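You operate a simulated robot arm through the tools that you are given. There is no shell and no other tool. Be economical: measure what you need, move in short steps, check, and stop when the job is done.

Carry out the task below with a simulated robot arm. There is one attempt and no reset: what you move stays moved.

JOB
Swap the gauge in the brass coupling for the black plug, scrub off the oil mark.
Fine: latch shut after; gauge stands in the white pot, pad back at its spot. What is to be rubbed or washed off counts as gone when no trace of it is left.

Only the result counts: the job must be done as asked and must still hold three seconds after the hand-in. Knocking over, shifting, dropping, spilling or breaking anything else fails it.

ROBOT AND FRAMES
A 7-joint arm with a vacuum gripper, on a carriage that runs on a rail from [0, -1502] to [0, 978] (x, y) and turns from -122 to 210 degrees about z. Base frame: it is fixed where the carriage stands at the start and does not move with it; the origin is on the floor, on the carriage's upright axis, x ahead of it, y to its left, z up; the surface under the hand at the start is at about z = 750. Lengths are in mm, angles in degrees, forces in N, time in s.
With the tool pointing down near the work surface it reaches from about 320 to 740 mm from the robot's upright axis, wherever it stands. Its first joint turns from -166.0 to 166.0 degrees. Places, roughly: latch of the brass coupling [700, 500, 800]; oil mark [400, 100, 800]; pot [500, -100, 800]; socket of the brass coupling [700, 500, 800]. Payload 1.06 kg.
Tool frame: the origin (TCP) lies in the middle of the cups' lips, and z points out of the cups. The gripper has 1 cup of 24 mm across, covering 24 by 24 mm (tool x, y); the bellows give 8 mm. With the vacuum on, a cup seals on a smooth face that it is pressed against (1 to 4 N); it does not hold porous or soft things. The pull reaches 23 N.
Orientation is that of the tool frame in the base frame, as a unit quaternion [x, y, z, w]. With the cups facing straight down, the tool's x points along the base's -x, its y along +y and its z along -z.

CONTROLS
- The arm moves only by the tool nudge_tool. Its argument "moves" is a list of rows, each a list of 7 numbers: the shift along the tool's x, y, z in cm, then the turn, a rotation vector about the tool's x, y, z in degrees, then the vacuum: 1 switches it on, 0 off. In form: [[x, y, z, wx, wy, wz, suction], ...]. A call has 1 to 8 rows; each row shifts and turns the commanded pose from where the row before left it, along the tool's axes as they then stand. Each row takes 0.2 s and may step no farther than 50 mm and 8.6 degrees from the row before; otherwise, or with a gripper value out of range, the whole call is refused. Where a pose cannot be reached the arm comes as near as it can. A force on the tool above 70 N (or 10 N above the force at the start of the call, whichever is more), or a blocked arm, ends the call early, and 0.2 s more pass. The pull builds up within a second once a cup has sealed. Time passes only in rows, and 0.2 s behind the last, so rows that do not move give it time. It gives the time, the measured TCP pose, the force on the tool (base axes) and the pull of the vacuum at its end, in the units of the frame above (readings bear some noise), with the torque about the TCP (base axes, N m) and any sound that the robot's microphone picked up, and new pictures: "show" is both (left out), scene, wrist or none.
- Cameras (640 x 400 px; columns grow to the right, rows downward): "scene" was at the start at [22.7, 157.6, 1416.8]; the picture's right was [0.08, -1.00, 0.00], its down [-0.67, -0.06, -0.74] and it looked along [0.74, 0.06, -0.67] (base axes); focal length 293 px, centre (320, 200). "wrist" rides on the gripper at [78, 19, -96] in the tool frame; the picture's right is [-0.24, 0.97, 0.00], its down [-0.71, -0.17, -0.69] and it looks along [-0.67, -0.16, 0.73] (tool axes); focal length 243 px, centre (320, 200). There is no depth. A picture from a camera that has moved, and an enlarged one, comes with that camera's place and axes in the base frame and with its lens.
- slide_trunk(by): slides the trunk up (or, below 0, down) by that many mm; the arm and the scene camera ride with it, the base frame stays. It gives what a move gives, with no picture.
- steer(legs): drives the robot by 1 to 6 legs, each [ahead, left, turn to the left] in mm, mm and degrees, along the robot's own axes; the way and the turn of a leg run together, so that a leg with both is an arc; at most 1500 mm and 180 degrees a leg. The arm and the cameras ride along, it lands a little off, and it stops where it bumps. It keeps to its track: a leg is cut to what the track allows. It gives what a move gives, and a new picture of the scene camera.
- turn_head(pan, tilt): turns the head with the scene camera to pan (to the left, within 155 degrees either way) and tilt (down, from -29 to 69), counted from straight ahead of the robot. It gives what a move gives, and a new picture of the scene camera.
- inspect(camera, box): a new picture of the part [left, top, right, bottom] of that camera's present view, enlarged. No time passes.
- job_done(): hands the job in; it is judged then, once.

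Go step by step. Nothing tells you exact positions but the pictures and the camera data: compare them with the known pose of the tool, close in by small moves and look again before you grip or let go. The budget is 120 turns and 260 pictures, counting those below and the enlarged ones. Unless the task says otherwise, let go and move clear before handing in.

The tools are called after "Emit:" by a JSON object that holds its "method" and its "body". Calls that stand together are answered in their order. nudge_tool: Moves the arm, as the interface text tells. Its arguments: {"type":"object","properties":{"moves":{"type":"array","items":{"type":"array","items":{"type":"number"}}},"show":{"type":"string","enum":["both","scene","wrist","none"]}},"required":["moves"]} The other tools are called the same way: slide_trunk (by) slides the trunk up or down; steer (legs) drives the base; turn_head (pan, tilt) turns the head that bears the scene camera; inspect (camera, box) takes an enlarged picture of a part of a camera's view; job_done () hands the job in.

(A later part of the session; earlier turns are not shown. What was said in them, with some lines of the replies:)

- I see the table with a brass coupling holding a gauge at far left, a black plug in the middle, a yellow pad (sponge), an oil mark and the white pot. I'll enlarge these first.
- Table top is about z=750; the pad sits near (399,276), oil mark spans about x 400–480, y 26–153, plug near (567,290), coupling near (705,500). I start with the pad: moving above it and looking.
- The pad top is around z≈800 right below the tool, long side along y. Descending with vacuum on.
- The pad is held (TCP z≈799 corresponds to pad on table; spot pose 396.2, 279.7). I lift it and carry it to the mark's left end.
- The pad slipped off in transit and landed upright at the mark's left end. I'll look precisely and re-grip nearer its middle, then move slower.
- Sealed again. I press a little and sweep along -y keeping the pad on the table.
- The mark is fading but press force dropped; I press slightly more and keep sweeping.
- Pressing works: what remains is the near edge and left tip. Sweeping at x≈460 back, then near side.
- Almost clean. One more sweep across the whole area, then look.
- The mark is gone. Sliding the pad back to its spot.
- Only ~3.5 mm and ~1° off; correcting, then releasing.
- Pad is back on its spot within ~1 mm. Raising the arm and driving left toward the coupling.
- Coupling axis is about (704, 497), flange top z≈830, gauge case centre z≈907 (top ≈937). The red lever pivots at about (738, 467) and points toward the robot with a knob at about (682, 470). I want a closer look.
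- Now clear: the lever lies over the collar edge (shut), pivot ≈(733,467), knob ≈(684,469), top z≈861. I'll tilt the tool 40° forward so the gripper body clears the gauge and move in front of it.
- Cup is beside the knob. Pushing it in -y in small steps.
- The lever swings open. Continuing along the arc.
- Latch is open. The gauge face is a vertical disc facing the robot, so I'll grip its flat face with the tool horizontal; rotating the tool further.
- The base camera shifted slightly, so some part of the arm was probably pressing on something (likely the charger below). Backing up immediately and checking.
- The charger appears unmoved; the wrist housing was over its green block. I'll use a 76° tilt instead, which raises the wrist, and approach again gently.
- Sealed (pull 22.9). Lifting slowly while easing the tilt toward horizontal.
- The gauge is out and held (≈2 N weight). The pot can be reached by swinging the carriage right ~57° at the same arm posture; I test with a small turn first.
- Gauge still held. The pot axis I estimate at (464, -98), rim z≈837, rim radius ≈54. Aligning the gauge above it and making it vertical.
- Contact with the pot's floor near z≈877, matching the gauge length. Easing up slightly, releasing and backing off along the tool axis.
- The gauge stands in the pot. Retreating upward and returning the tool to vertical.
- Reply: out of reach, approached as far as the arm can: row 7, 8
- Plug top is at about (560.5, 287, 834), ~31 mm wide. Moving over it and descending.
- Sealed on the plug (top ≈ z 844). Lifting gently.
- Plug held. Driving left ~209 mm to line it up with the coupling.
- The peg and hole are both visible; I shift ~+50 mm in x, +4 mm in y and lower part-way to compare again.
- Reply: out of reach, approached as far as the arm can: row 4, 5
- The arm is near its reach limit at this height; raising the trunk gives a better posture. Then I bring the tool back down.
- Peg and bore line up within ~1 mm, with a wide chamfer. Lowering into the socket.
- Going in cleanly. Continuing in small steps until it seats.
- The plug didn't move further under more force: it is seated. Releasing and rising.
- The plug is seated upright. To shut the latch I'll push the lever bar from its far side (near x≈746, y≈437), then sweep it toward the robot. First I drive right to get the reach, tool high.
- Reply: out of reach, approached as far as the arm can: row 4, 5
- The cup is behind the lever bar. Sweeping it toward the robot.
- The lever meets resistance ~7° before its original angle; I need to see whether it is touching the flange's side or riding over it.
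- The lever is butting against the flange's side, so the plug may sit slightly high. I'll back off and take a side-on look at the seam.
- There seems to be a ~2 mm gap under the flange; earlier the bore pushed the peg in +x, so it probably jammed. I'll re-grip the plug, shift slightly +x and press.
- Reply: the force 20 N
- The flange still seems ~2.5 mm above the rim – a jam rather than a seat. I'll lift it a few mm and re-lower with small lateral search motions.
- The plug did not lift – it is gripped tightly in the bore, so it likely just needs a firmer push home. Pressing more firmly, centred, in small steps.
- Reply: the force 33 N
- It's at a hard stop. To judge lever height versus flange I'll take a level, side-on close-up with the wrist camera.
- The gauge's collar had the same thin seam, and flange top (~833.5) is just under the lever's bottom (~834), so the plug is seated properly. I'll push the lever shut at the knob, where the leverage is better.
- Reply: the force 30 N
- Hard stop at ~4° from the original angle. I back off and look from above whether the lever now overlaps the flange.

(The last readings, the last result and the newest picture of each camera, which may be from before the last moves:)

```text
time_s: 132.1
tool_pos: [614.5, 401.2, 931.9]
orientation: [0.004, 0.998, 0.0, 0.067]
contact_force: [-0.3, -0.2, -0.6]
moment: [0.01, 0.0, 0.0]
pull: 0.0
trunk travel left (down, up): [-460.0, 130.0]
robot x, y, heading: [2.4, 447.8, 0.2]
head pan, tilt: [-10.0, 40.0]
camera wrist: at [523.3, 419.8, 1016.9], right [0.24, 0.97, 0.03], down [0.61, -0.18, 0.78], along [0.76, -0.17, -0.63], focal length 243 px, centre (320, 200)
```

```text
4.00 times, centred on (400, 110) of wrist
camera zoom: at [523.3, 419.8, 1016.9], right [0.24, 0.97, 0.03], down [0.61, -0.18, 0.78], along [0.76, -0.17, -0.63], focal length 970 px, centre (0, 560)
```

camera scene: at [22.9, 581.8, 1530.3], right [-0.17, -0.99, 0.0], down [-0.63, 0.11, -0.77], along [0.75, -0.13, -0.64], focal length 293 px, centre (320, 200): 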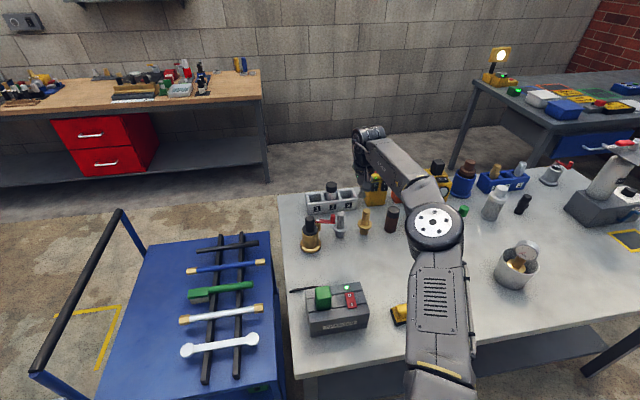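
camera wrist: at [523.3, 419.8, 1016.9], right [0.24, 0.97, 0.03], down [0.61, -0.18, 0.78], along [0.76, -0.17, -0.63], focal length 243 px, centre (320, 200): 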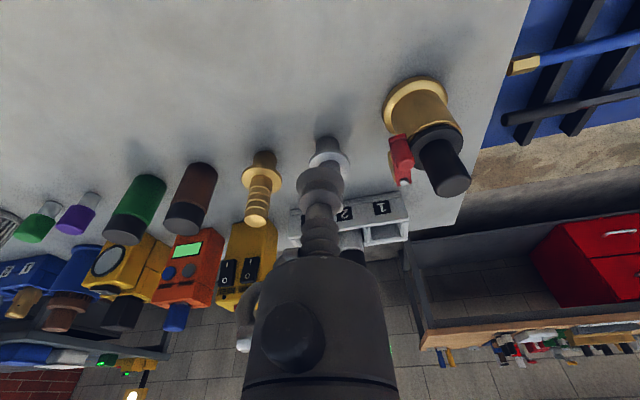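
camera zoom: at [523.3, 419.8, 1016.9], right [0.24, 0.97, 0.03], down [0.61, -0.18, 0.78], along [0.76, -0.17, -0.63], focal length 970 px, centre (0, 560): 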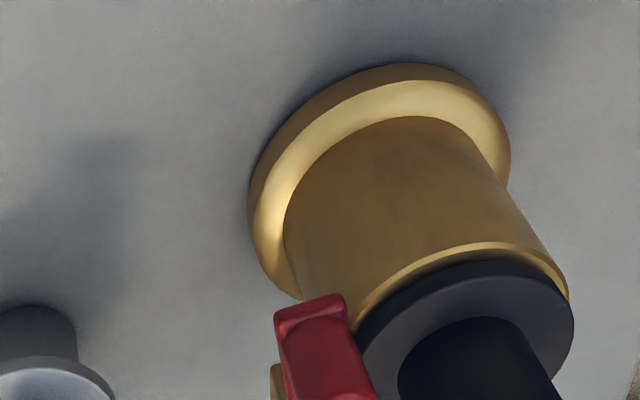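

The lever rests at ~7° against the flange edge, so the plug sits slightly too high. I'll reopen the latch (a part-closed latch may also be what locked the plug) and reseat the plug.

Emit:
{"method": "nudge_tool", "body": {"moves": [[-1.62, 2.77, 1.3, 0, 0, 0, 0], [-1.62, 2.77, 1.3, 0, 0, 0, 0], [-1.62, 2.77, 1.3, 0, 0, 0, 0], [0.3, 0, 2.4, 0, 0, 0, 0], [0.3, 0, 2.4, 0, 0, 0, 0], [0, 0, 0, 0, 0, 0, 0]], "show": "none"}}

Emit:
{"method": "inspect", "body": {"camera": "wrist", "box": [240, 90, 400, 220]}}

```text
time_s: 133.5
tool_pos: [668.5, 483.5, 851.4]
orientation: [0.002, 0.998, 0.001, 0.07]
contact_force: [0.0, 0.1, -0.8]
moment: [0.0, 0.0, 0.0]
pull: 0.1
trunk travel left (down, up): [-460.0, 130.0]
robot x, y, heading: [1.4, 447.2, 0.4]
head pan, tilt: [-10.0, 40.0]
```

```text
3.08 times, centred on (320, 155) of wrist
camera zoom: at [577.9, 502.8, 935.4], right [0.24, 0.97, 0.03], down [0.61, -0.18, 0.78], along [0.76, -0.16, -0.63], focal length 746 px, centre (320, 338)
```

zoom: 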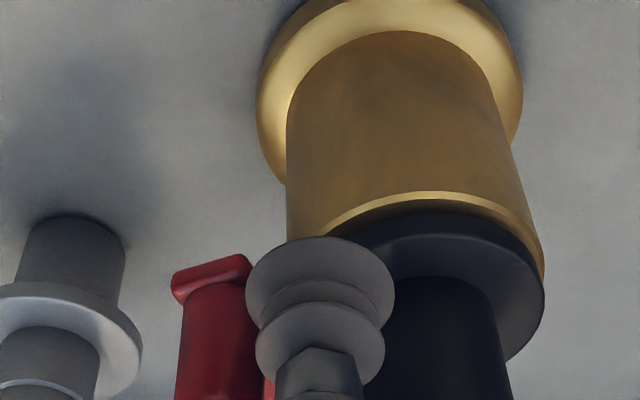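

Emit:
{"method": "nudge_tool", "body": {"moves": [[-0.4, -0.7, 0.05, 0, 0, 0, 0], [-0.4, -0.8, 0.05, 0, 0, 0, 0], [-0.3, -0.8, 0.05, 0, 0, 0, 0], [-0.4, -0.8, 0.05, 0, 0, 0, 0], [-0.5, -0.8, 0.07, 0, 0, 0, 0], [-0.7, -0.7, 0.09, 0, 0, 0, 0], [-0.7, -0.6, 0.09, 0, 0, 0, 0], [-0.8, -0.5, 0.1, 0, 0, 0, 0]], "show": "none"}}

Emit:
{"method": "inspect", "body": {"camera": "wrist", "box": [220, 70, 400, 230]}}

```text
time_s: 135.3
tool_pos: [708.3, 428.0, 852.1]
orientation: [0.003, 0.998, 0.001, 0.068]
contact_force: [-7.4, 3.3, 1.0]
moment: [-0.02, 0.0, -0.01]
pull: 0.0
trunk travel left (down, up): [-460.0, 130.0]
robot x, y, heading: [1.6, 448.1, 0.3]
head pan, tilt: [-10.0, 40.0]
```

```text
2.50 times, centred on (310, 150) of wrist
camera zoom: at [619.5, 446.6, 936.3], right [0.24, 0.97, 0.03], down [0.61, -0.17, 0.78], along [0.76, -0.16, -0.63], focal length 606 px, centre (345, 325)
```

zoom: 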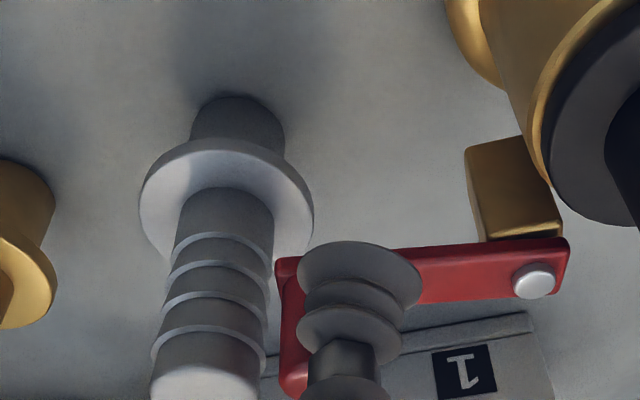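

Latch open again. Moving back over the plug to re-grip.

Emit:
{"method": "nudge_tool", "body": {"moves": [[0.5, 0.2, -1, 0, 0, 0, 0], [0, 0, -4, 0, 0, 0, 0], [0, 1, -2.5, 0, 4, 0, 0], [0, 3, 0, 0, 3.8, 0, 0], [0, 2.8, 0, 0, 0, 0, 0], [0, 0, 2, 0, 0, 0, 0], [0, 0, 0, 0, 0, 0, 0]], "show": "none"}}

Emit:
{"method": "inspect", "body": {"camera": "wrist", "box": [240, 50, 400, 190]}}

```text
time_s: 136.9
tool_pos: [694.0, 495.9, 905.3]
orientation: [0.003, 1.0, 0.001, 0.0]
contact_force: [-0.1, 0.4, 0.0]
moment: [0.04, -0.05, 0.02]
pull: 0.0
trunk travel left (down, up): [-460.0, 130.0]
robot x, y, heading: [1.9, 449.7, 0.0]
head pan, tilt: [-10.0, 40.0]
```

```text
2.86 times, centred on (320, 120) of wrist
camera zoom: at [617.1, 515.9, 1001.3], right [0.24, 0.97, 0.0], down [0.71, -0.18, 0.69], along [0.67, -0.16, -0.73], focal length 693 px, centre (320, 429)
```

zoom: 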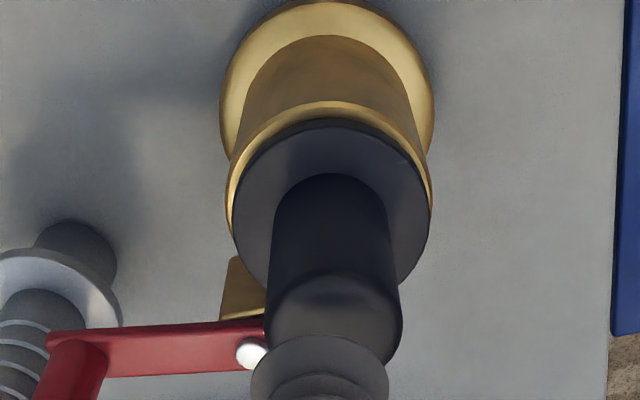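

My earlier presses were ~4 mm off the plug's centre, which explains the jam. Plug centre is near (697.5, 498.7); gripping there, lifting slightly, then pressing centred.

Emit:
{"method": "nudge_tool", "body": {"moves": [[-0.3, 0.27, 0.8, 0, 0, 0, 1], [0, 0, 0.8, 0, 0, 0, 1], [0, 0, 0, 0, 0, 0, 1]], "show": "none"}}

Emit:
{"method": "inspect", "body": {"camera": "wrist", "box": [240, 50, 400, 210]}}

```text
time_s: 137.7
tool_pos: [698.6, 499.8, 889.8]
orientation: [0.003, 1.0, 0.0, 0.001]
contact_force: [0.5, 0.1, 0.4]
moment: [-0.03, -0.02, 0.01]
pull: 0.1
trunk travel left (down, up): [-460.0, 130.0]
robot x, y, heading: [-1.3, 442.8, 0.1]
head pan, tilt: [-10.0, 40.0]
```

```text
2.50 times, centred on (320, 130) of wrist
camera zoom: at [620.6, 518.0, 984.7], right [0.24, 0.97, 0.0], down [0.71, -0.18, 0.69], along [0.67, -0.16, -0.73], focal length 606 px, centre (320, 375)
```

zoom: 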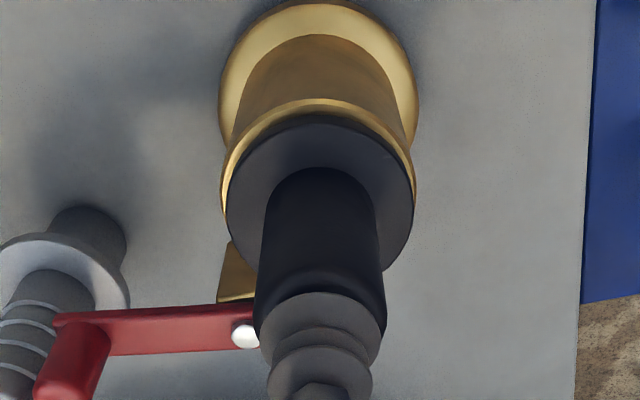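

Emit:
{"method": "nudge_tool", "body": {"moves": [[0.2, 0, 0.5, 0, 0, 0, 1], [0, 0, 0.4, 0, 0, 0, 1], [0, 0, 0.3, 0, 0, 0, 1], [0, 0, 0, 0, 0, 0, 1], [0, 0, 0, 0, 0, 0, 1]], "show": "none"}}

Emit:
{"method": "nudge_tool", "body": {"moves": [[0, 0, -0.3, 0, 0, 0, 1], [0, 0, -0.3, 0, 0, 0, 1], [0, 0, -0.3, 0, 0, 0, 1], [0, 0, 0, 0, 0, 0, 1]], "show": "none"}}

Emit:
{"method": "inspect", "body": {"camera": "scene", "box": [302, 210, 332, 240]}}

```text
time_s: 138.9
tool_pos: [695.4, 498.7, 879.7]
orientation: [0.003, 1.0, 0.001, 0.002]
contact_force: [-0.8, 0.0, 16.5]
moment: [0.01, -0.03, -0.02]
pull: 22.9
trunk travel left (down, up): [-460.0, 130.0]
robot x, y, heading: [5.0, 447.5, 0.2]
head pan, tilt: [-10.0, 40.0]
```

```text
time_s: 139.9
tool_pos: [695.8, 499.2, 886.8]
orientation: [0.003, 1.0, 0.001, 0.001]
contact_force: [0.8, 0.2, -0.4]
moment: [-0.03, -0.02, 0.0]
pull: 23.4
trunk travel left (down, up): [-460.0, 130.0]
robot x, y, heading: [-1.3, 444.7, 0.2]
head pan, tilt: [-10.0, 40.0]
```

```text
13.33 times, centred on (317, 225) of scene
camera zoom: at [22.9, 581.8, 1530.3], right [-0.17, -0.99, 0.0], down [-0.63, 0.11, -0.77], along [0.75, -0.13, -0.64], focal length 3908 px, centre (360, -133)
```

zoom: 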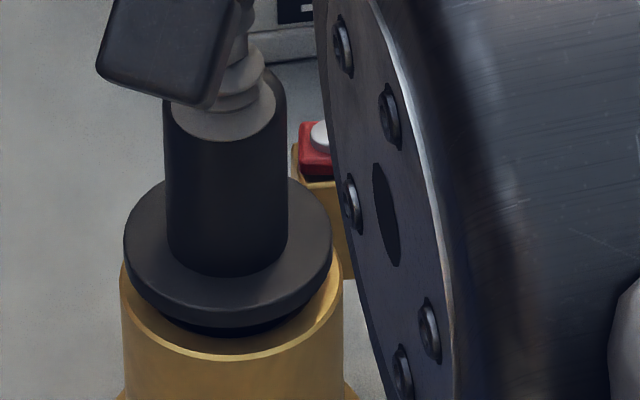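

With the latch open the plug lifts freely, so now I can reseat it. Lowering with small lateral search motions.

Emit:
{"method": "nudge_tool", "body": {"moves": [[0, -0.07, 0.4, 0, 0, 0, 1], [0, 0, 0.3, 0, 0, 0, 1], [-0.12, 0, 0.1, 0, 0, 0, 1], [0.24, 0, 0.05, 0, 0, 0, 1], [-0.12, 0.1, 0.05, 0, 0, 0, 1], [0, -0.2, 0.05, 0, 0, 0, 1], [0, 0.1, 0.05, 0, 0, 0, 1], [0, 0, 0, 0, 0, 0, 1]], "show": "none"}}

Emit:
{"method": "inspect", "body": {"camera": "scene", "box": [302, 210, 332, 240]}}

```text
time_s: 141.7
tool_pos: [695.2, 498.8, 878.0]
orientation: [0.003, 1.0, 0.001, 0.003]
contact_force: [1.6, 1.1, 19.0]
moment: [0.04, -0.02, 0.05]
pull: 22.9
trunk travel left (down, up): [-460.0, 130.0]
robot x, y, heading: [0.8, 443.8, 0.2]
head pan, tilt: [-10.0, 40.0]
```

```text
13.33 times, centred on (317, 225) of scene
camera zoom: at [21.3, 581.7, 1530.4], right [-0.17, -0.99, 0.0], down [-0.63, 0.11, -0.77], along [0.76, -0.13, -0.64], focal length 3908 px, centre (360, -133)
```

zoom: 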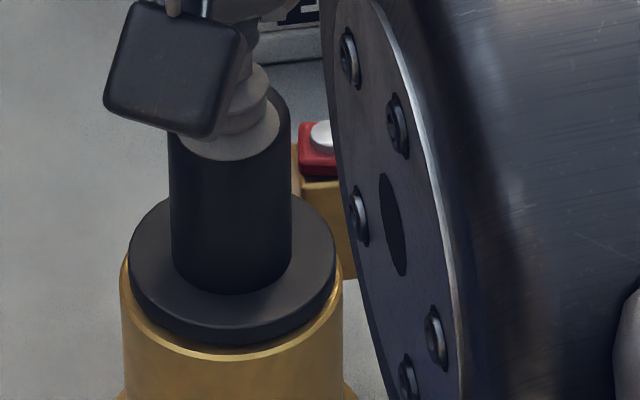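

The plug went back to the same depth, but it had been wedged (off-centre press) before; now it's free. I'll release, recentre the cup to x≈698 and press it flat without vacuum, then rise.

Emit:
{"method": "nudge_tool", "body": {"moves": [[0, 0, -0.2, 0, 0, 0, 0], [0, 0, 0, 0, 0, 0, 0], [0, 0, 0, 0, 0, 0, 0], [0, 0, -1.2, 0, 0, 0, 0], [-0.3, 0, 0, 0, 0, 0, 0], [0, 0, 0.9, 0, 0, 0, 0], [0, 0, 0.5, 0, 0, 0, 0], [0, 0, 0.2, 0, 0, 0, 0]], "show": "none"}}

Emit:
{"method": "nudge_tool", "body": {"moves": [[0, 0, 0.1, 0, 0, 0, 0], [0, 0, 0, 0, 0, 0, 0], [0, 0, -1.5, 0, 0, 0, 0], [0, 0, -4.5, 0, 0, 0, 0], [0, 0, -3, 0, 0, 0, 0], [4, 0, 0, 0, 0, 0, 0], [0, 0, 0, 0, 0, 0, 0]], "show": "wrist"}}

Emit:
{"method": "inspect", "body": {"camera": "scene", "box": [302, 210, 332, 240]}}

```text
time_s: 143.5
tool_pos: [698.1, 498.2, 875.5]
orientation: [0.002, 1.0, 0.0, 0.002]
contact_force: [1.6, 1.3, 4.8]
moment: [-0.05, 0.07, 0.0]
pull: 0.0
trunk travel left (down, up): [-460.0, 130.0]
robot x, y, heading: [-0.2, 445.1, 0.1]
head pan, tilt: [-10.0, 40.0]
```

```text
time_s: 145.1
tool_pos: [658.4, 498.4, 965.3]
orientation: [0.003, 1.0, 0.001, 0.002]
contact_force: [0.1, 0.2, -0.1]
moment: [-0.02, 0.01, 0.0]
pull: 0.1
trunk travel left (down, up): [-460.0, 130.0]
robot x, y, heading: [-0.3, 446.2, 0.0]
head pan, tilt: [-10.0, 40.0]
camera wrist: at [580.9, 517.7, 1060.9], right [0.24, 0.97, 0.0], down [0.7, -0.18, 0.69], along [0.67, -0.16, -0.73], focal length 243 px, centre (320, 200)
```

wrist: 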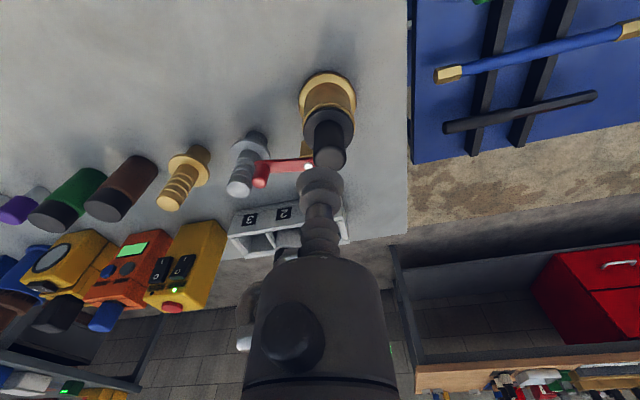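

```text
13.33 times, centred on (317, 225) of scene
camera zoom: at [22.1, 581.8, 1530.3], right [-0.17, -0.99, 0.0], down [-0.63, 0.11, -0.77], along [0.76, -0.13, -0.64], focal length 3908 px, centre (360, -133)
```

zoom: 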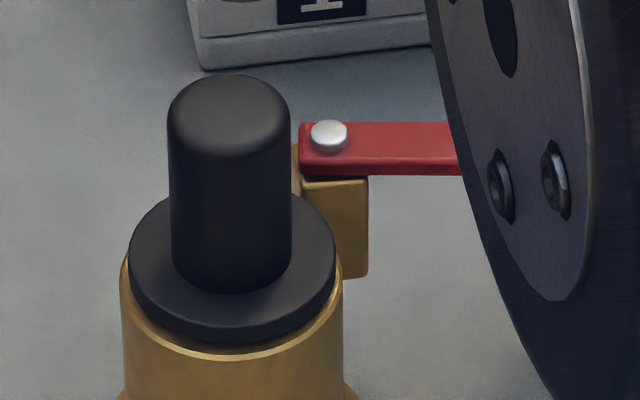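

The flange still looks ~2 mm high relative to the lever. With the latch open I've only pressed ~19 N so far; I'll now press centred and harder.

Emit:
{"method": "nudge_tool", "body": {"moves": [[-4, 0, 0, 0, 0, 0, 0], [0, 0, 4, 0, 0, 0, 0], [0, 0, 3.5, 0, 0, 0, 0], [0, 0, 1.2, 0, 0, 0, 0], [0, 0, 0.4, 0, 0, 0, 0], [0, 0, 0.3, 0, 0, 0, 0], [0, 0, 0.3, 0, 0, 0, 0], [0, 0, 0, 0, 0, 0, 0]], "show": "none"}}

Emit:
{"method": "nudge_tool", "body": {"moves": [[0, 0, 0.2, 0, 0, 0, 0], [0, 0, 0, 0, 0, 0, 0]], "show": "none"}}

Emit:
{"method": "inspect", "body": {"camera": "scene", "box": [302, 210, 332, 240]}}

```text
time_s: 146.9
tool_pos: [698.2, 499.6, 872.1]
orientation: [0.003, 1.0, 0.0, 0.007]
contact_force: [2.0, -3.7, 48.5]
moment: [0.07, 0.07, 0.02]
pull: 0.1
trunk travel left (down, up): [-460.0, 130.0]
robot x, y, heading: [-2.9, 441.5, 0.3]
head pan, tilt: [-10.0, 40.0]
```

```text
time_s: 147.5
tool_pos: [697.8, 499.4, 872.0]
orientation: [0.003, 1.0, 0.001, 0.009]
contact_force: [2.0, -3.3, 55.9]
moment: [0.09, 0.04, 0.0]
pull: 0.1
trunk travel left (down, up): [-460.0, 130.0]
robot x, y, heading: [-2.0, 444.9, 0.4]
head pan, tilt: [-10.0, 40.0]
```

```text
13.33 times, centred on (317, 225) of scene
camera zoom: at [17.5, 581.0, 1530.7], right [-0.17, -0.99, 0.0], down [-0.63, 0.11, -0.77], along [0.76, -0.13, -0.64], focal length 3908 px, centre (360, -133)
```

zoom: 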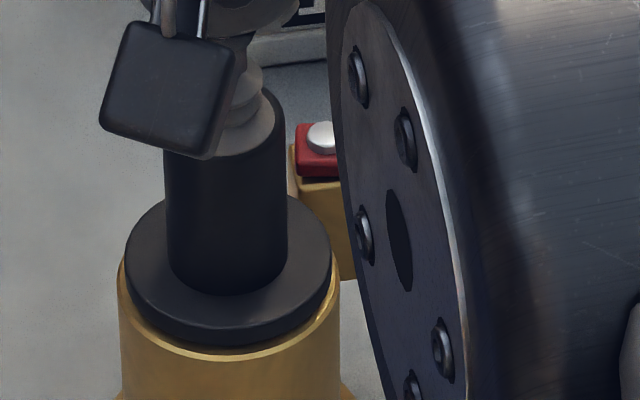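

It's at a firm seat (56 N, no motion) and now sits flat and centred. Retrying the latch: going behind the lever again.

Emit:
{"method": "nudge_tool", "body": {"moves": [[0, 0, -1.5, 0, 0, 0, 0], [0, 0, -3.8, 0, 0, 0, 0], [-1, -2, 0, 0, -6, 0, 0], [-1.5, -2, 0, 0, -6, 0, 0], [-1.5, -1.9, 1, 0, 0, 0, 0], [-1.2, 0, 2, 0, 0, 0, 0], [0.3, 0, 2, 0, 0, 0, 0], [0, 0, 0, 0, 0, 0, 0]], "show": "none"}}

Emit:
{"method": "inspect", "body": {"camera": "wrist", "box": [220, 50, 400, 210]}}

```text
time_s: 149.3
tool_pos: [759.4, 440.8, 875.4]
orientation: [0.001, 0.994, 0.0, 0.107]
contact_force: [-0.7, 0.8, -0.1]
moment: [0.02, 0.0, 0.02]
pull: 0.1
trunk travel left (down, up): [-460.0, 130.0]
robot x, y, heading: [-2.2, 442.3, -0.1]
head pan, tilt: [-10.0, 40.0]
```

```text
2.50 times, centred on (310, 130) of wrist
camera zoom: at [662.8, 459.7, 952.3], right [0.24, 0.97, 0.05], down [0.55, -0.18, 0.82], along [0.8, -0.16, -0.57], focal length 606 px, centre (345, 375)
```

zoom: 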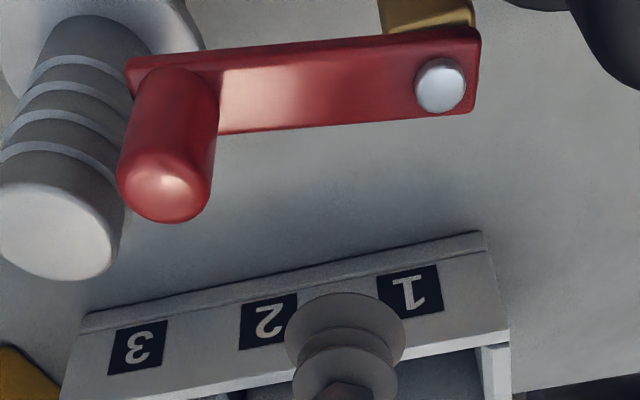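

Emit:
{"method": "nudge_tool", "body": {"moves": [[0.25, 0, 1.1, 0, 0, 0, 0], [0.25, 0, 1.1, 0, 0, 0, 0], [0.35, 0, 1.1, 0, 0, 0, 0], [0.4, 0, 0.8, 0, 0, 0, 0], [0.8, -0.2, -0.17, 0, 0, 0, 0], [0.7, -0.2, -0.15, 0, 0, 0, 0], [0.7, -0.2, -0.15, 0, 0, 0, 0], [0.7, -0.1, -0.15, 0, 0, 0, 0]], "show": "none"}}

Emit:
{"method": "inspect", "body": {"camera": "wrist", "box": [220, 70, 420, 230]}}

```text
time_s: 151.1
tool_pos: [723.7, 434.1, 832.3]
orientation: [0.002, 0.994, 0.001, 0.105]
contact_force: [1.4, -0.5, -0.3]
moment: [-0.03, 0.0, 0.01]
pull: 0.0
trunk travel left (down, up): [-460.0, 130.0]
robot x, y, heading: [0.9, 448.8, 0.3]
head pan, tilt: [-10.0, 40.0]
```

```text
2.50 times, centred on (320, 150) of wrist
camera zoom: at [628.1, 452.2, 909.8], right [0.24, 0.97, 0.05], down [0.55, -0.18, 0.82], along [0.8, -0.17, -0.57], focal length 606 px, centre (320, 325)
```

zoom: 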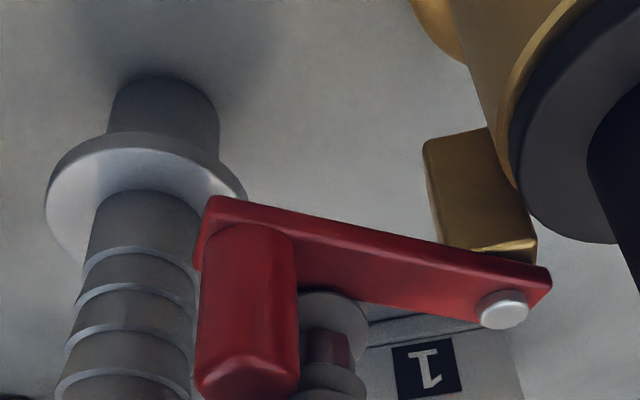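

Emit:
{"method": "nudge_tool", "body": {"moves": [[0.5, 0.15, -0.1, 0, 0, 0, 0], [0.5, 0.25, -0.1, 0, 0, 0, 0], [0.4, 0.3, -0.08, 0, 0, 0, 0], [0.35, 0.35, -0.07, 0, 0, 0, 0], [0.3, 0.35, -0.06, 0, 0, 0, 0], [0.1, 0.3, -0.02, 0, 0, 0, 0], [0, 0, 0, 0, 0, 0, 0]], "show": "none"}}

Emit:
{"method": "inspect", "body": {"camera": "wrist", "box": [220, 70, 420, 230]}}

Emit:
{"method": "inspect", "body": {"camera": "scene", "box": [302, 210, 332, 240]}}

```text
time_s: 152.7
tool_pos: [702.8, 447.7, 833.3]
orientation: [0.004, 0.994, 0.0, 0.107]
contact_force: [4.4, -11.1, 0.8]
moment: [0.02, 0.05, -0.07]
pull: 0.0
trunk travel left (down, up): [-460.0, 130.0]
robot x, y, heading: [3.2, 446.1, 0.3]
head pan, tilt: [-10.0, 40.0]
```

```text
2.50 times, centred on (320, 150) of wrist
camera zoom: at [607.2, 466.9, 909.7], right [0.24, 0.97, 0.05], down [0.55, -0.18, 0.82], along [0.8, -0.17, -0.57], focal length 606 px, centre (320, 325)
```

zoom: 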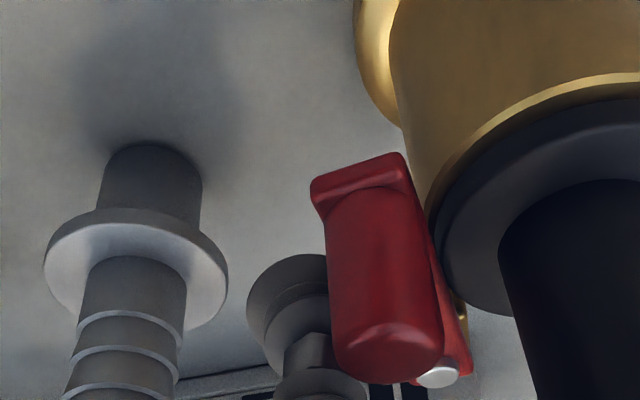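

```text
13.33 times, centred on (317, 225) of scene
camera zoom: at [23.3, 580.6, 1530.4], right [-0.17, -0.99, 0.0], down [-0.63, 0.11, -0.77], along [0.75, -0.13, -0.64], focal length 3908 px, centre (360, -133)
```

zoom: 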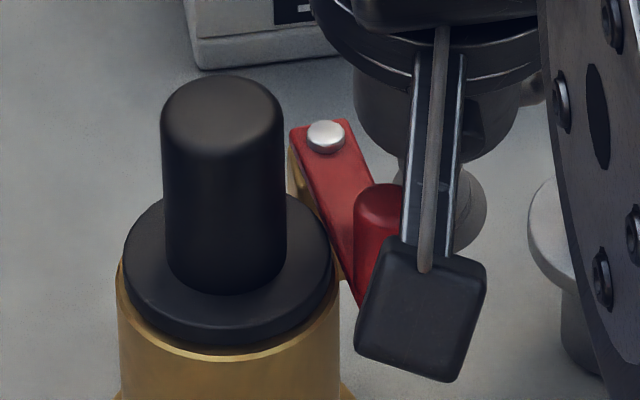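

Blocked at the same place again. I'll take an exactly level view at lever height to compare lever underside with flange top.

Emit:
{"method": "nudge_tool", "body": {"moves": [[0, -1.5, 0, 0, 0, 0, 0], [0, -1.5, -2, 0, 0, 0, 0], [1, 0, 0, 0, -7, 0, 0], [1, 0, 0, 0, -7, 0, 0], [1, 0, 0, 0, -7, 0, 0], [0, 0, 0, 0, -7, 0, 0], [1.35, 0, 1.6, 0, 0, 0, 0], [1.35, 0, 1.6, 0, 0, 0, 0]], "show": "wrist"}}

Emit:
{"method": "inspect", "body": {"camera": "wrist", "box": [390, 140, 510, 230]}}

```text
time_s: 154.5
tool_pos: [669.8, 419.7, 799.3]
orientation: [0.002, 0.939, -0.001, 0.343]
contact_force: [0.6, -1.0, 0.0]
moment: [-0.01, -0.03, 0.03]
pull: 0.0
trunk travel left (down, up): [-460.0, 130.0]
robot x, y, heading: [-0.1, 444.5, 0.2]
head pan, tilt: [-10.0, 40.0]
camera wrist: at [549.5, 439.5, 822.8], right [0.19, 0.97, 0.15], down [0.1, -0.17, 0.98], along [0.98, -0.17, -0.13], focal length 243 px, centre (320, 200)
```

wrist: 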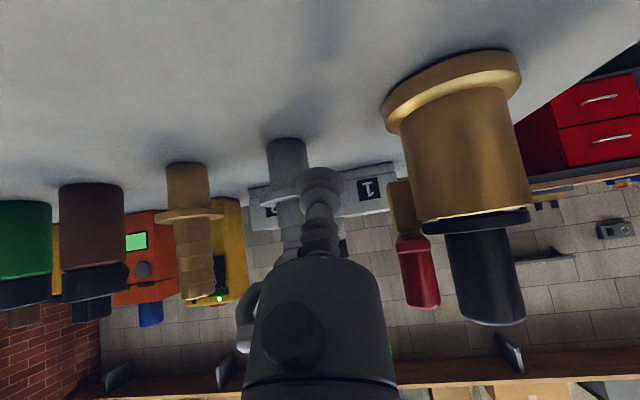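

```text
4.44 times, centred on (450, 185) of wrist
camera zoom: at [549.5, 439.5, 822.8], right [0.19, 0.97, 0.15], down [0.1, -0.17, 0.98], along [0.98, -0.17, -0.13], focal length 1078 px, centre (-258, 267)
```

zoom: 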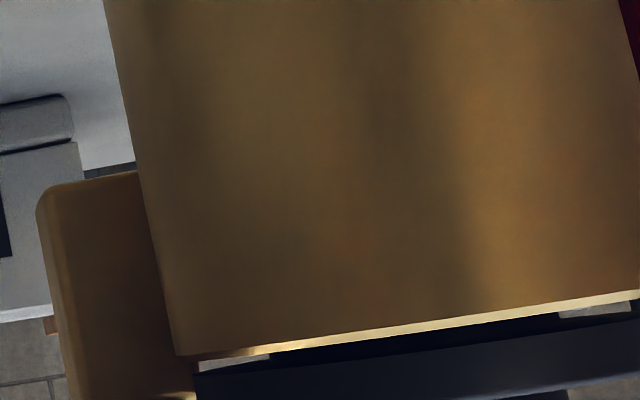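

Emit:
{"method": "inspect", "body": {"camera": "wrist", "box": [390, 190, 470, 260]}}

```text
5.71 times, centred on (430, 225) of wrist
camera zoom: at [549.5, 439.5, 822.8], right [0.19, 0.97, 0.15], down [0.1, -0.17, 0.98], along [0.98, -0.17, -0.13], focal length 1386 px, centre (-309, 57)
```

zoom: 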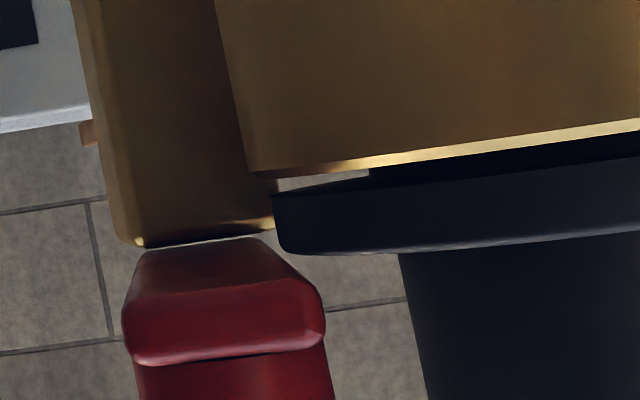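

There is a thin gap under the flange much like the gauge's seam. The plug is at its stop and the latch holds it: it resisted a 23 N pull with the lever in, and lifted only when the lever was open. The lever rests hard against the flange. I retreat clear and check the whole scene.

Emit:
{"method": "nudge_tool", "body": {"moves": [[0, -0.5, -3, 0, 0, 0, 0], [0, 0, -4, 0, 0, 0, 0], [0, 0, -4, 0, 0, 0, 0], [0, 0, -4, 0, 8, 0, 0], [0, 0, -2, 0, 8, 0, 0], [0, 0, -2, 0, 8, 0, 0], [0, 0, -2, 0, 8, 0, 0], [0, 0, 0, 0, 8, 0, 0]], "show": "scene"}}

Emit:
{"method": "inspect", "body": {"camera": "scene", "box": [302, 210, 332, 240]}}

```text
time_s: 156.3
tool_pos: [549.0, 415.7, 971.2]
orientation: [0.003, 1.0, 0.0, 0.0]
contact_force: [0.4, -0.2, 0.9]
moment: [0.0, -0.05, 0.0]
pull: 0.0
trunk travel left (down, up): [-460.0, 130.0]
robot x, y, heading: [-0.2, 445.7, 0.1]
head pan, tilt: [-10.0, 40.0]
camera scene: at [22.5, 581.8, 1530.3], right [-0.17, -0.99, 0.0], down [-0.63, 0.11, -0.77], along [0.76, -0.13, -0.64], focal length 293 px, centre (320, 200)
```

scene: 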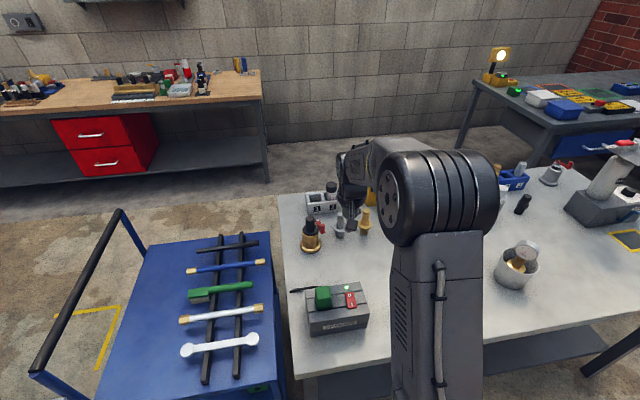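

```text
13.33 times, centred on (317, 225) of scene
camera zoom: at [22.5, 581.8, 1530.3], right [-0.17, -0.99, 0.0], down [-0.63, 0.11, -0.77], along [0.76, -0.13, -0.64], focal length 3908 px, centre (360, -133)
```

zoom: 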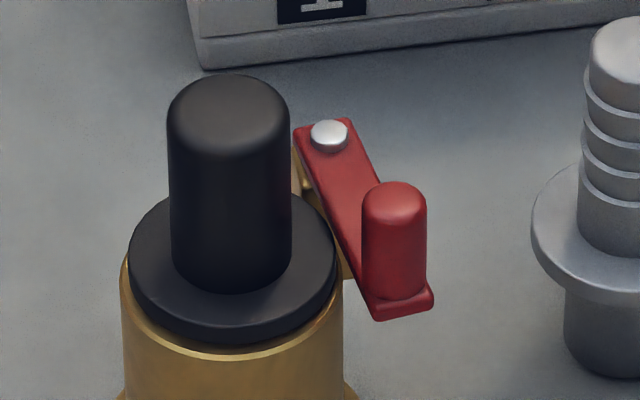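

The lever is not as shut as it was originally, so I'll use the remaining turns for one more reseat: open the latch along the known path and go back over the plug.

Emit:
{"method": "nudge_tool", "body": {"moves": [[-3, 1.7, 1.5, 0, 0, 0, 0], [-3, 1.7, 1.5, 0, 0, 0, 0], [-3, 1.7, 1.5, 0, 0, 0, 0], [-3, 1.7, 1.5, 0, 0, 0, 0], [0, 0, 3, 0, 0, 0, 0], [0, 0, 3, 0, 0, 0, 0], [0, 0, 0, 0, 0, 0, 0]], "show": "none"}}

Emit:
{"method": "nudge_tool", "body": {"moves": [[-0.4, -0.7, 0, 0, 0, 0, 0], [-0.4, -0.8, 0, 0, 0, 0, 0], [-0.3, -0.8, 0, 0, 0, 0, 0], [-0.4, -0.8, 0, 0, 0, 0, 0], [-0.5, -0.8, 0, 0, 0, 0, 0], [-0.7, -0.7, 0, 0, 0, 0, 0], [-0.7, -0.6, 0, 0, 0, 0, 0], [-0.8, -0.5, 0, 0, 0, 0, 0]], "show": "none"}}

Emit:
{"method": "nudge_tool", "body": {"moves": [[0.5, 0.2, -1, 0, 0, 0, 0], [0, 0, -4, 0, 0, 0, 0], [0, 1, -2.5, 0, 0, 0, 0], [0.3, 3, 0, 0, 0, 0, 0], [0.4, 2.9, 0, 0, 0, 0, 0], [0, 0, 3, 0, 0, 0, 0], [0, 0, 0, 0, 0, 0, 0]], "show": "none"}}

Emit:
{"method": "inspect", "body": {"camera": "wrist", "box": [200, 50, 400, 210]}}

```text
time_s: 157.9
tool_pos: [668.7, 484.9, 849.3]
orientation: [0.002, 1.0, 0.0, 0.001]
contact_force: [-0.3, -0.6, -1.1]
moment: [-0.01, 0.01, 0.01]
pull: 0.1
trunk travel left (down, up): [-460.0, 130.0]
robot x, y, heading: [0.5, 444.4, 0.1]
head pan, tilt: [-10.0, 40.0]
```

```text
time_s: 159.7
tool_pos: [710.8, 427.3, 850.5]
orientation: [0.002, 1.0, 0.001, 0.0]
contact_force: [-16.0, 8.5, 0.5]
moment: [-0.04, 0.01, -0.03]
pull: 0.0
trunk travel left (down, up): [-460.0, 130.0]
robot x, y, heading: [4.2, 444.8, 0.3]
head pan, tilt: [-10.0, 40.0]
```

```text
time_s: 161.3
tool_pos: [699.0, 497.4, 894.3]
orientation: [0.003, 1.0, 0.0, 0.001]
contact_force: [0.3, 0.2, -0.1]
moment: [-0.01, 0.02, 0.0]
pull: 0.0
trunk travel left (down, up): [-460.0, 130.0]
robot x, y, heading: [-2.6, 445.3, 0.1]
head pan, tilt: [-10.0, 40.0]
```

```text
2.50 times, centred on (300, 130) of wrist
camera zoom: at [621.9, 516.4, 989.8], right [0.24, 0.97, 0.0], down [0.71, -0.18, 0.69], along [0.67, -0.16, -0.73], focal length 606 px, centre (370, 375)
```

zoom: 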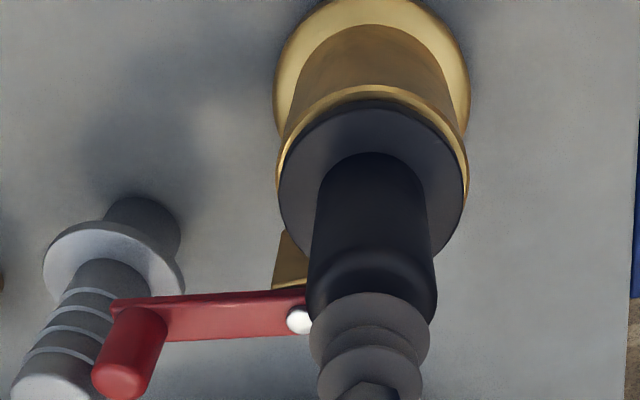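

Latch is open. Now grip, lift ~10 mm, then lower with a light circular search so the peg can find its way down.

Emit:
{"method": "nudge_tool", "body": {"moves": [[0.05, 0.1, 0.9, 0, 0, 0, 1], [0, 0, 0.4, 0, 0, 0, 1], [0, 0, 0.2, 0, 0, 0, 1], [0, 0, 0, 0, 0, 0, 1], [0, 0, 0, 0, 0, 0, 1]], "show": "none"}}

Emit:
{"method": "nudge_tool", "body": {"moves": [[0, 0, -0.4, 0, 0, 0, 1], [0, 0, -0.4, 0, 0, 0, 1], [0, 0, -0.4, 0, 0, 0, 1], [0, 0, -0.4, 0, 0, 0, 1], [0, 0, 0, 0, 0, 8, 1], [0, 0, 0, 0, 0, 8, 1]], "show": "none"}}

Emit:
{"method": "inspect", "body": {"camera": "scene", "box": [302, 210, 332, 240]}}

Emit:
{"method": "nudge_tool", "body": {"moves": [[0, 0, 0.4, 0, 0, 0, 1], [0, 0, 0.4, 0, 0, 0, 1], [0, 0, 0.3, 0, 0, 0, 1], [-0.15, 0, 0.05, 0, 0, 0, 1], [0.15, 0.15, 0.05, 0, 0, 0, 1], [0.15, -0.15, 0.05, 0, 0, 0, 1], [-0.15, -0.15, 0.05, 0, 0, 0, 1], [0, 0.15, 0, 0, 0, 0, 1]], "show": "none"}}

Emit:
{"method": "nudge_tool", "body": {"moves": [[-0.2, 0, 0.05, 0, 0, 0, 1], [0.2, 0.2, 0.05, 0, 0, 0, 1], [0.2, -0.2, 0.05, 0, 0, 0, 1], [-0.2, -0.2, 0.05, 0, 0, 0, 1], [0, 0.2, 0.05, 0, 0, 0, 1], [0, 0, 0, 0, 0, 0, 1]], "show": "none"}}

Emit:
{"method": "inspect", "body": {"camera": "scene", "box": [302, 210, 332, 240]}}

```text
time_s: 162.5
tool_pos: [698.3, 498.8, 880.1]
orientation: [0.003, 1.0, 0.0, 0.002]
contact_force: [-1.4, 1.5, 9.1]
moment: [0.06, 0.05, 0.03]
pull: 22.4
trunk travel left (down, up): [-460.0, 130.0]
robot x, y, heading: [-5.0, 445.4, -0.1]
head pan, tilt: [-10.0, 40.0]
```

```text
time_s: 163.9
tool_pos: [699.0, 497.9, 897.4]
orientation: [0.143, 0.99, 0.0, 0.002]
contact_force: [0.6, 0.9, -0.5]
moment: [0.02, 0.01, 0.0]
pull: 22.8
trunk travel left (down, up): [-460.0, 130.0]
robot x, y, heading: [-1.9, 444.9, 0.1]
head pan, tilt: [-10.0, 40.0]
```

```text
13.33 times, centred on (317, 225) of scene
camera zoom: at [22.9, 581.8, 1530.3], right [-0.17, -0.99, 0.0], down [-0.63, 0.11, -0.77], along [0.75, -0.13, -0.64], focal length 3908 px, centre (360, -133)
```

zoom: 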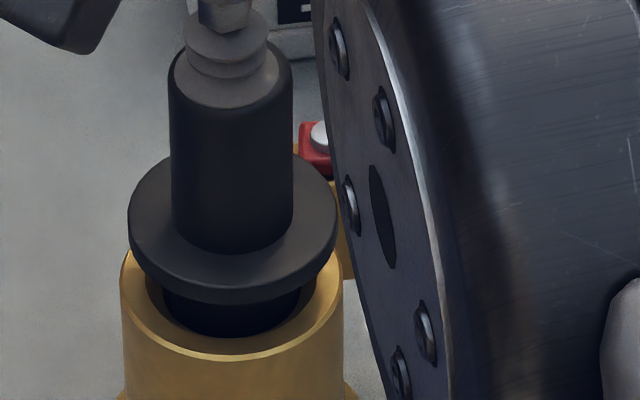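

```text
time_s: 165.7
tool_pos: [698.6, 497.5, 882.4]
orientation: [0.141, 0.99, 0.0, 0.001]
contact_force: [-0.5, 0.6, -1.3]
moment: [0.02, 0.05, -0.01]
pull: 23.1
trunk travel left (down, up): [-460.0, 130.0]
robot x, y, heading: [0.3, 448.5, 0.0]
head pan, tilt: [-10.0, 40.0]
```

```text
time_s: 167.1
tool_pos: [699.5, 497.1, 881.3]
orientation: [0.142, 0.99, 0.001, 0.001]
contact_force: [5.4, -0.7, 9.5]
moment: [0.08, 0.04, -0.04]
pull: 23.5
trunk travel left (down, up): [-460.0, 130.0]
robot x, y, heading: [2.2, 444.7, 0.2]
head pan, tilt: [-10.0, 40.0]
```

```text
13.33 times, centred on (317, 225) of scene
camera zoom: at [22.4, 581.6, 1530.4], right [-0.17, -0.99, 0.0], down [-0.63, 0.11, -0.77], along [0.76, -0.13, -0.64], focal length 3908 px, centre (360, -133)
```

zoom: 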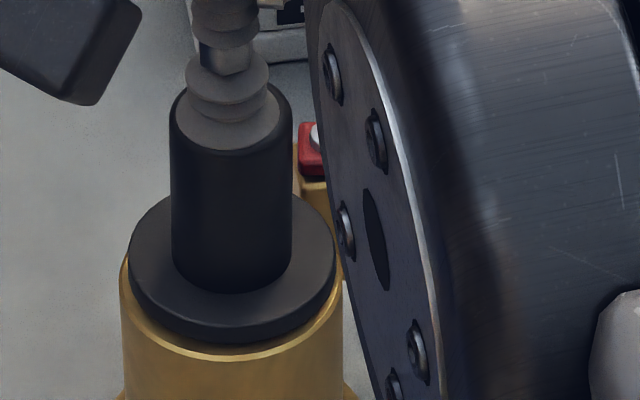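

Same stop again, so this is its true seat. I'll give one last firm centred press, then close the latch with the proven sweep.

Emit:
{"method": "nudge_tool", "body": {"moves": [[0, 0, 0.4, 0, 0, 0, 0], [0, 0, 0.3, 0, 0, 0, 0], [0, 0, 0.3, 0, 0, 0, 0], [0, 0, 0.3, 0, 0, 0, 0], [0, 0, 0.2, 0, 0, 0, 0], [0, 0, 0.1, 0, 0, 0, 0]], "show": "none"}}

Emit:
{"method": "nudge_tool", "body": {"moves": [[0, 0, -1.6, 0, 0, 0, 0], [0, 0, -2, 0, 0, -8, 0], [0, 0, -2.4, 0, 0, -8, 0], [-1, -2, 0, 0, -6, 0, 0], [-1.5, -2, 0, 0, -6, 0, 0], [-1.5, -1.9, 1, 0, 0, 0, 0], [-1.2, 0, 2, 0, 0, 0, 0], [0.3, 0, 2, 0, 0, 0, 0]], "show": "none"}}

Emit:
{"method": "inspect", "body": {"camera": "wrist", "box": [220, 50, 400, 210]}}

```text
time_s: 168.5
tool_pos: [697.7, 497.2, 872.2]
orientation: [0.142, 0.99, 0.002, 0.008]
contact_force: [2.2, -0.3, 55.6]
moment: [-0.01, 0.04, -0.05]
pull: 0.1
trunk travel left (down, up): [-460.0, 130.0]
robot x, y, heading: [0.8, 445.9, -0.0]
head pan, tilt: [-10.0, 40.0]
```

```text
time_s: 170.3
tool_pos: [757.8, 438.1, 881.7]
orientation: [0.003, 0.994, 0.001, 0.106]
contact_force: [0.5, 0.3, -0.2]
moment: [0.0, -0.02, -0.01]
pull: 0.0
trunk travel left (down, up): [-460.0, 130.0]
robot x, y, heading: [0.2, 442.7, 0.2]
head pan, tilt: [-10.0, 40.0]
```

```text
2.50 times, centred on (310, 130) of wrist
camera zoom: at [662.4, 456.5, 959.3], right [0.23, 0.97, 0.05], down [0.55, -0.17, 0.82], along [0.8, -0.16, -0.57], focal length 606 px, centre (345, 375)
```

zoom: 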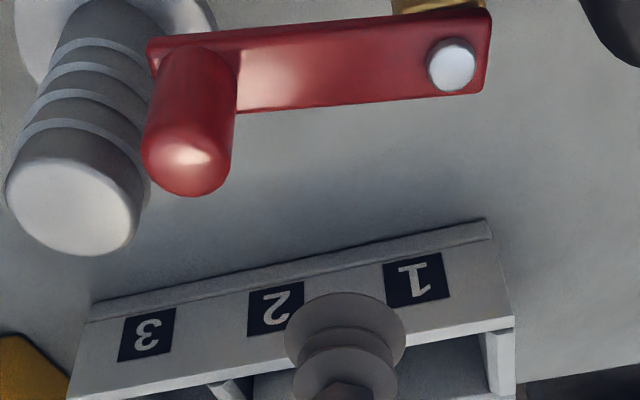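

Emit:
{"method": "nudge_tool", "body": {"moves": [[0.25, 0.1, 1.3, 0, 0, 0, 0], [0.25, 0.1, 1.3, 0, 0, 0, 0], [0.35, 0, 1.2, 0, 0, 0, 0], [0.4, 0, 0.9, 0, 0, 0, 0], [0.8, -0.2, -0.17, 0, 0, 0, 0], [0.7, -0.2, -0.15, 0, 0, 0, 0], [0.7, -0.2, -0.15, 0, 0, 0, 0], [0.7, 0, -0.15, 0, 0, 0, 0]], "show": "none"}}

Emit:
{"method": "nudge_tool", "body": {"moves": [[0.5, 0.15, -0.1, 0, 0, 0, 0], [0.5, 0.25, -0.1, 0, 0, 0, 0], [0.4, 0.3, -0.08, 0, 0, 0, 0], [0.35, 0.35, -0.07, 0, 0, 0, 0], [0.2, 0.35, -0.04, 0, 0, 0, 0], [0, 0.3, 0, 0, 0, 0, 0], [0, 0.3, 0, 0, 0, 0, 0], [0, 0, 0, 0, 0, 0, 0]], "show": "none"}}

Emit:
{"method": "inspect", "body": {"camera": "scene", "box": [302, 210, 332, 240]}}

Emit:
{"method": "inspect", "body": {"camera": "wrist", "box": [220, 70, 420, 230]}}

```text
time_s: 172.1
tool_pos: [724.9, 434.9, 834.8]
orientation: [0.003, 0.994, 0.001, 0.106]
contact_force: [1.0, -1.2, -0.6]
moment: [0.0, -0.02, 0.0]
pull: 0.1
trunk travel left (down, up): [-460.0, 130.0]
robot x, y, heading: [-0.8, 447.3, -0.1]
head pan, tilt: [-10.0, 40.0]
```

```text
time_s: 173.9
tool_pos: [704.7, 451.6, 833.8]
orientation: [0.004, 0.994, 0.0, 0.105]
contact_force: [-5.0, -19.8, -0.9]
moment: [0.01, -0.12, -0.04]
pull: 0.0
trunk travel left (down, up): [-460.0, 130.0]
robot x, y, heading: [2.5, 442.4, 0.2]
head pan, tilt: [-10.0, 40.0]
```

```text
13.33 times, centred on (317, 225) of scene
camera zoom: at [22.6, 579.6, 1530.5], right [-0.17, -0.99, 0.0], down [-0.63, 0.11, -0.77], along [0.75, -0.13, -0.64], focal length 3908 px, centre (360, -133)
```

zoom: 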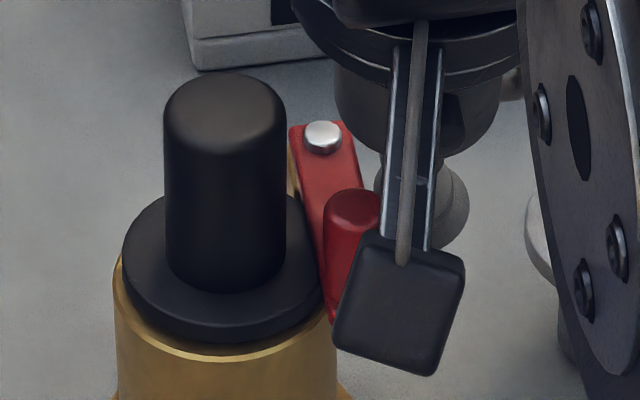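

```text
2.50 times, centred on (320, 150) of wrist
camera zoom: at [609.1, 470.4, 910.3], right [0.24, 0.97, 0.05], down [0.55, -0.18, 0.82], along [0.8, -0.17, -0.57], focal length 606 px, centre (320, 325)
```

zoom: 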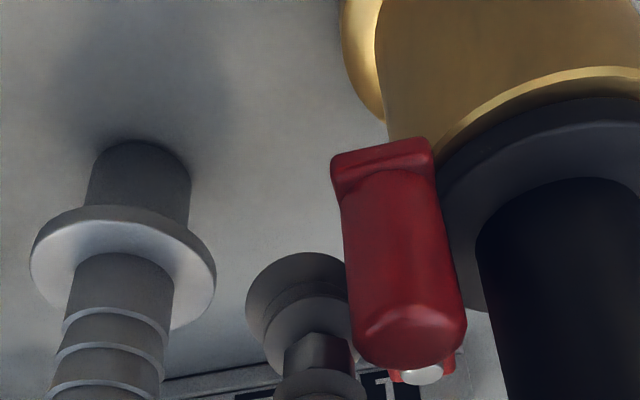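

This time the lever slid over the flange edge and is at its closed stop, like in the beginning. Backing away and verifying.

Emit:
{"method": "nudge_tool", "body": {"moves": [[0, -0.5, 0, 0, 0, 0, 0], [0, -1.5, 0, 0, 0, 0, 0], [-0.2, -0.8, -1.5, 0, 0, 0, 0], [-0.8, 0, -4, 0, 0, 0, 0], [-0.8, 0, -4, 0, 0, 0, 0], [2, 0, -2, 0, 6, 0, 0], [4, 0, -1, 0, 6, 0, 0], [4, 0, 0, 0, 0, 0, 0]], "show": "scene"}}

Emit:
{"method": "inspect", "body": {"camera": "scene", "box": [302, 210, 332, 240]}}

```text
time_s: 175.7
tool_pos: [597.3, 428.9, 951.5]
orientation: [0.002, 1.0, 0.0, 0.0]
contact_force: [1.0, 0.0, -0.5]
moment: [-0.03, 0.01, -0.04]
pull: 0.1
trunk travel left (down, up): [-460.0, 130.0]
robot x, y, heading: [0.1, 445.4, 0.3]
head pan, tilt: [-10.0, 40.0]
camera scene: at [23.1, 581.8, 1530.3], right [-0.17, -0.99, 0.0], down [-0.63, 0.11, -0.77], along [0.75, -0.13, -0.64], focal length 293 px, centre (320, 200)
```

scene: 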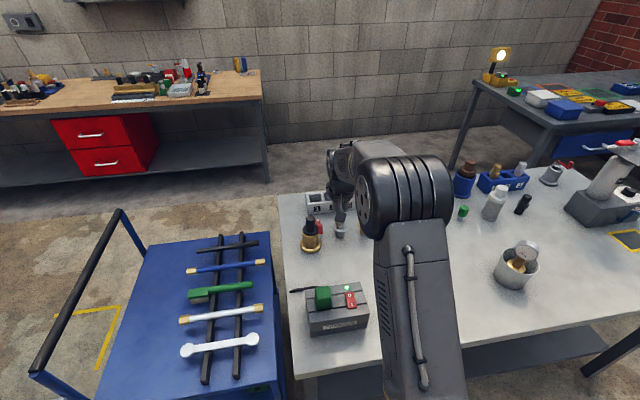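

```text
13.33 times, centred on (317, 225) of scene
camera zoom: at [23.1, 581.8, 1530.3], right [-0.17, -0.99, 0.0], down [-0.63, 0.11, -0.77], along [0.75, -0.13, -0.64], focal length 3908 px, centre (360, -133)
```

zoom: 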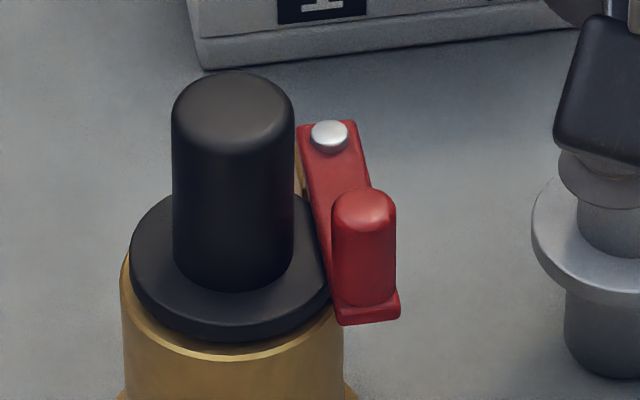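

The lever lies over the plug's flange in its shut position, the gauge stands in the pot, the pad is on its spot, the mark is gone and the tool is clear. Handing in.

Emit:
{"method": "job_done", "body": {}}

```text
The job is handed in.
```

I handed the job in with every part done. The black plug is in the brass coupling with the latch shut, the gauge stands in the white pot, and the oil mark is gone. The pad is back within about 1 mm of its spot.

- **Plug fit:** the plug stops with a gap of about 2 mm under its flange, even when pressed with about 56 N. The latch lever jammed against the flange on the first two tries and closed over it on the third.
- **Pad drop:** the pad fell off the cup once on the way to the oil mark, from about 30 mm up. It landed upright, and I picked it up and carried on.
- **Charger contact:** the arm was briefly blocked while I reached for the gauge, most likely because the wrist touched the charger's green block. The charger looked unmoved in the pictures afterwards.
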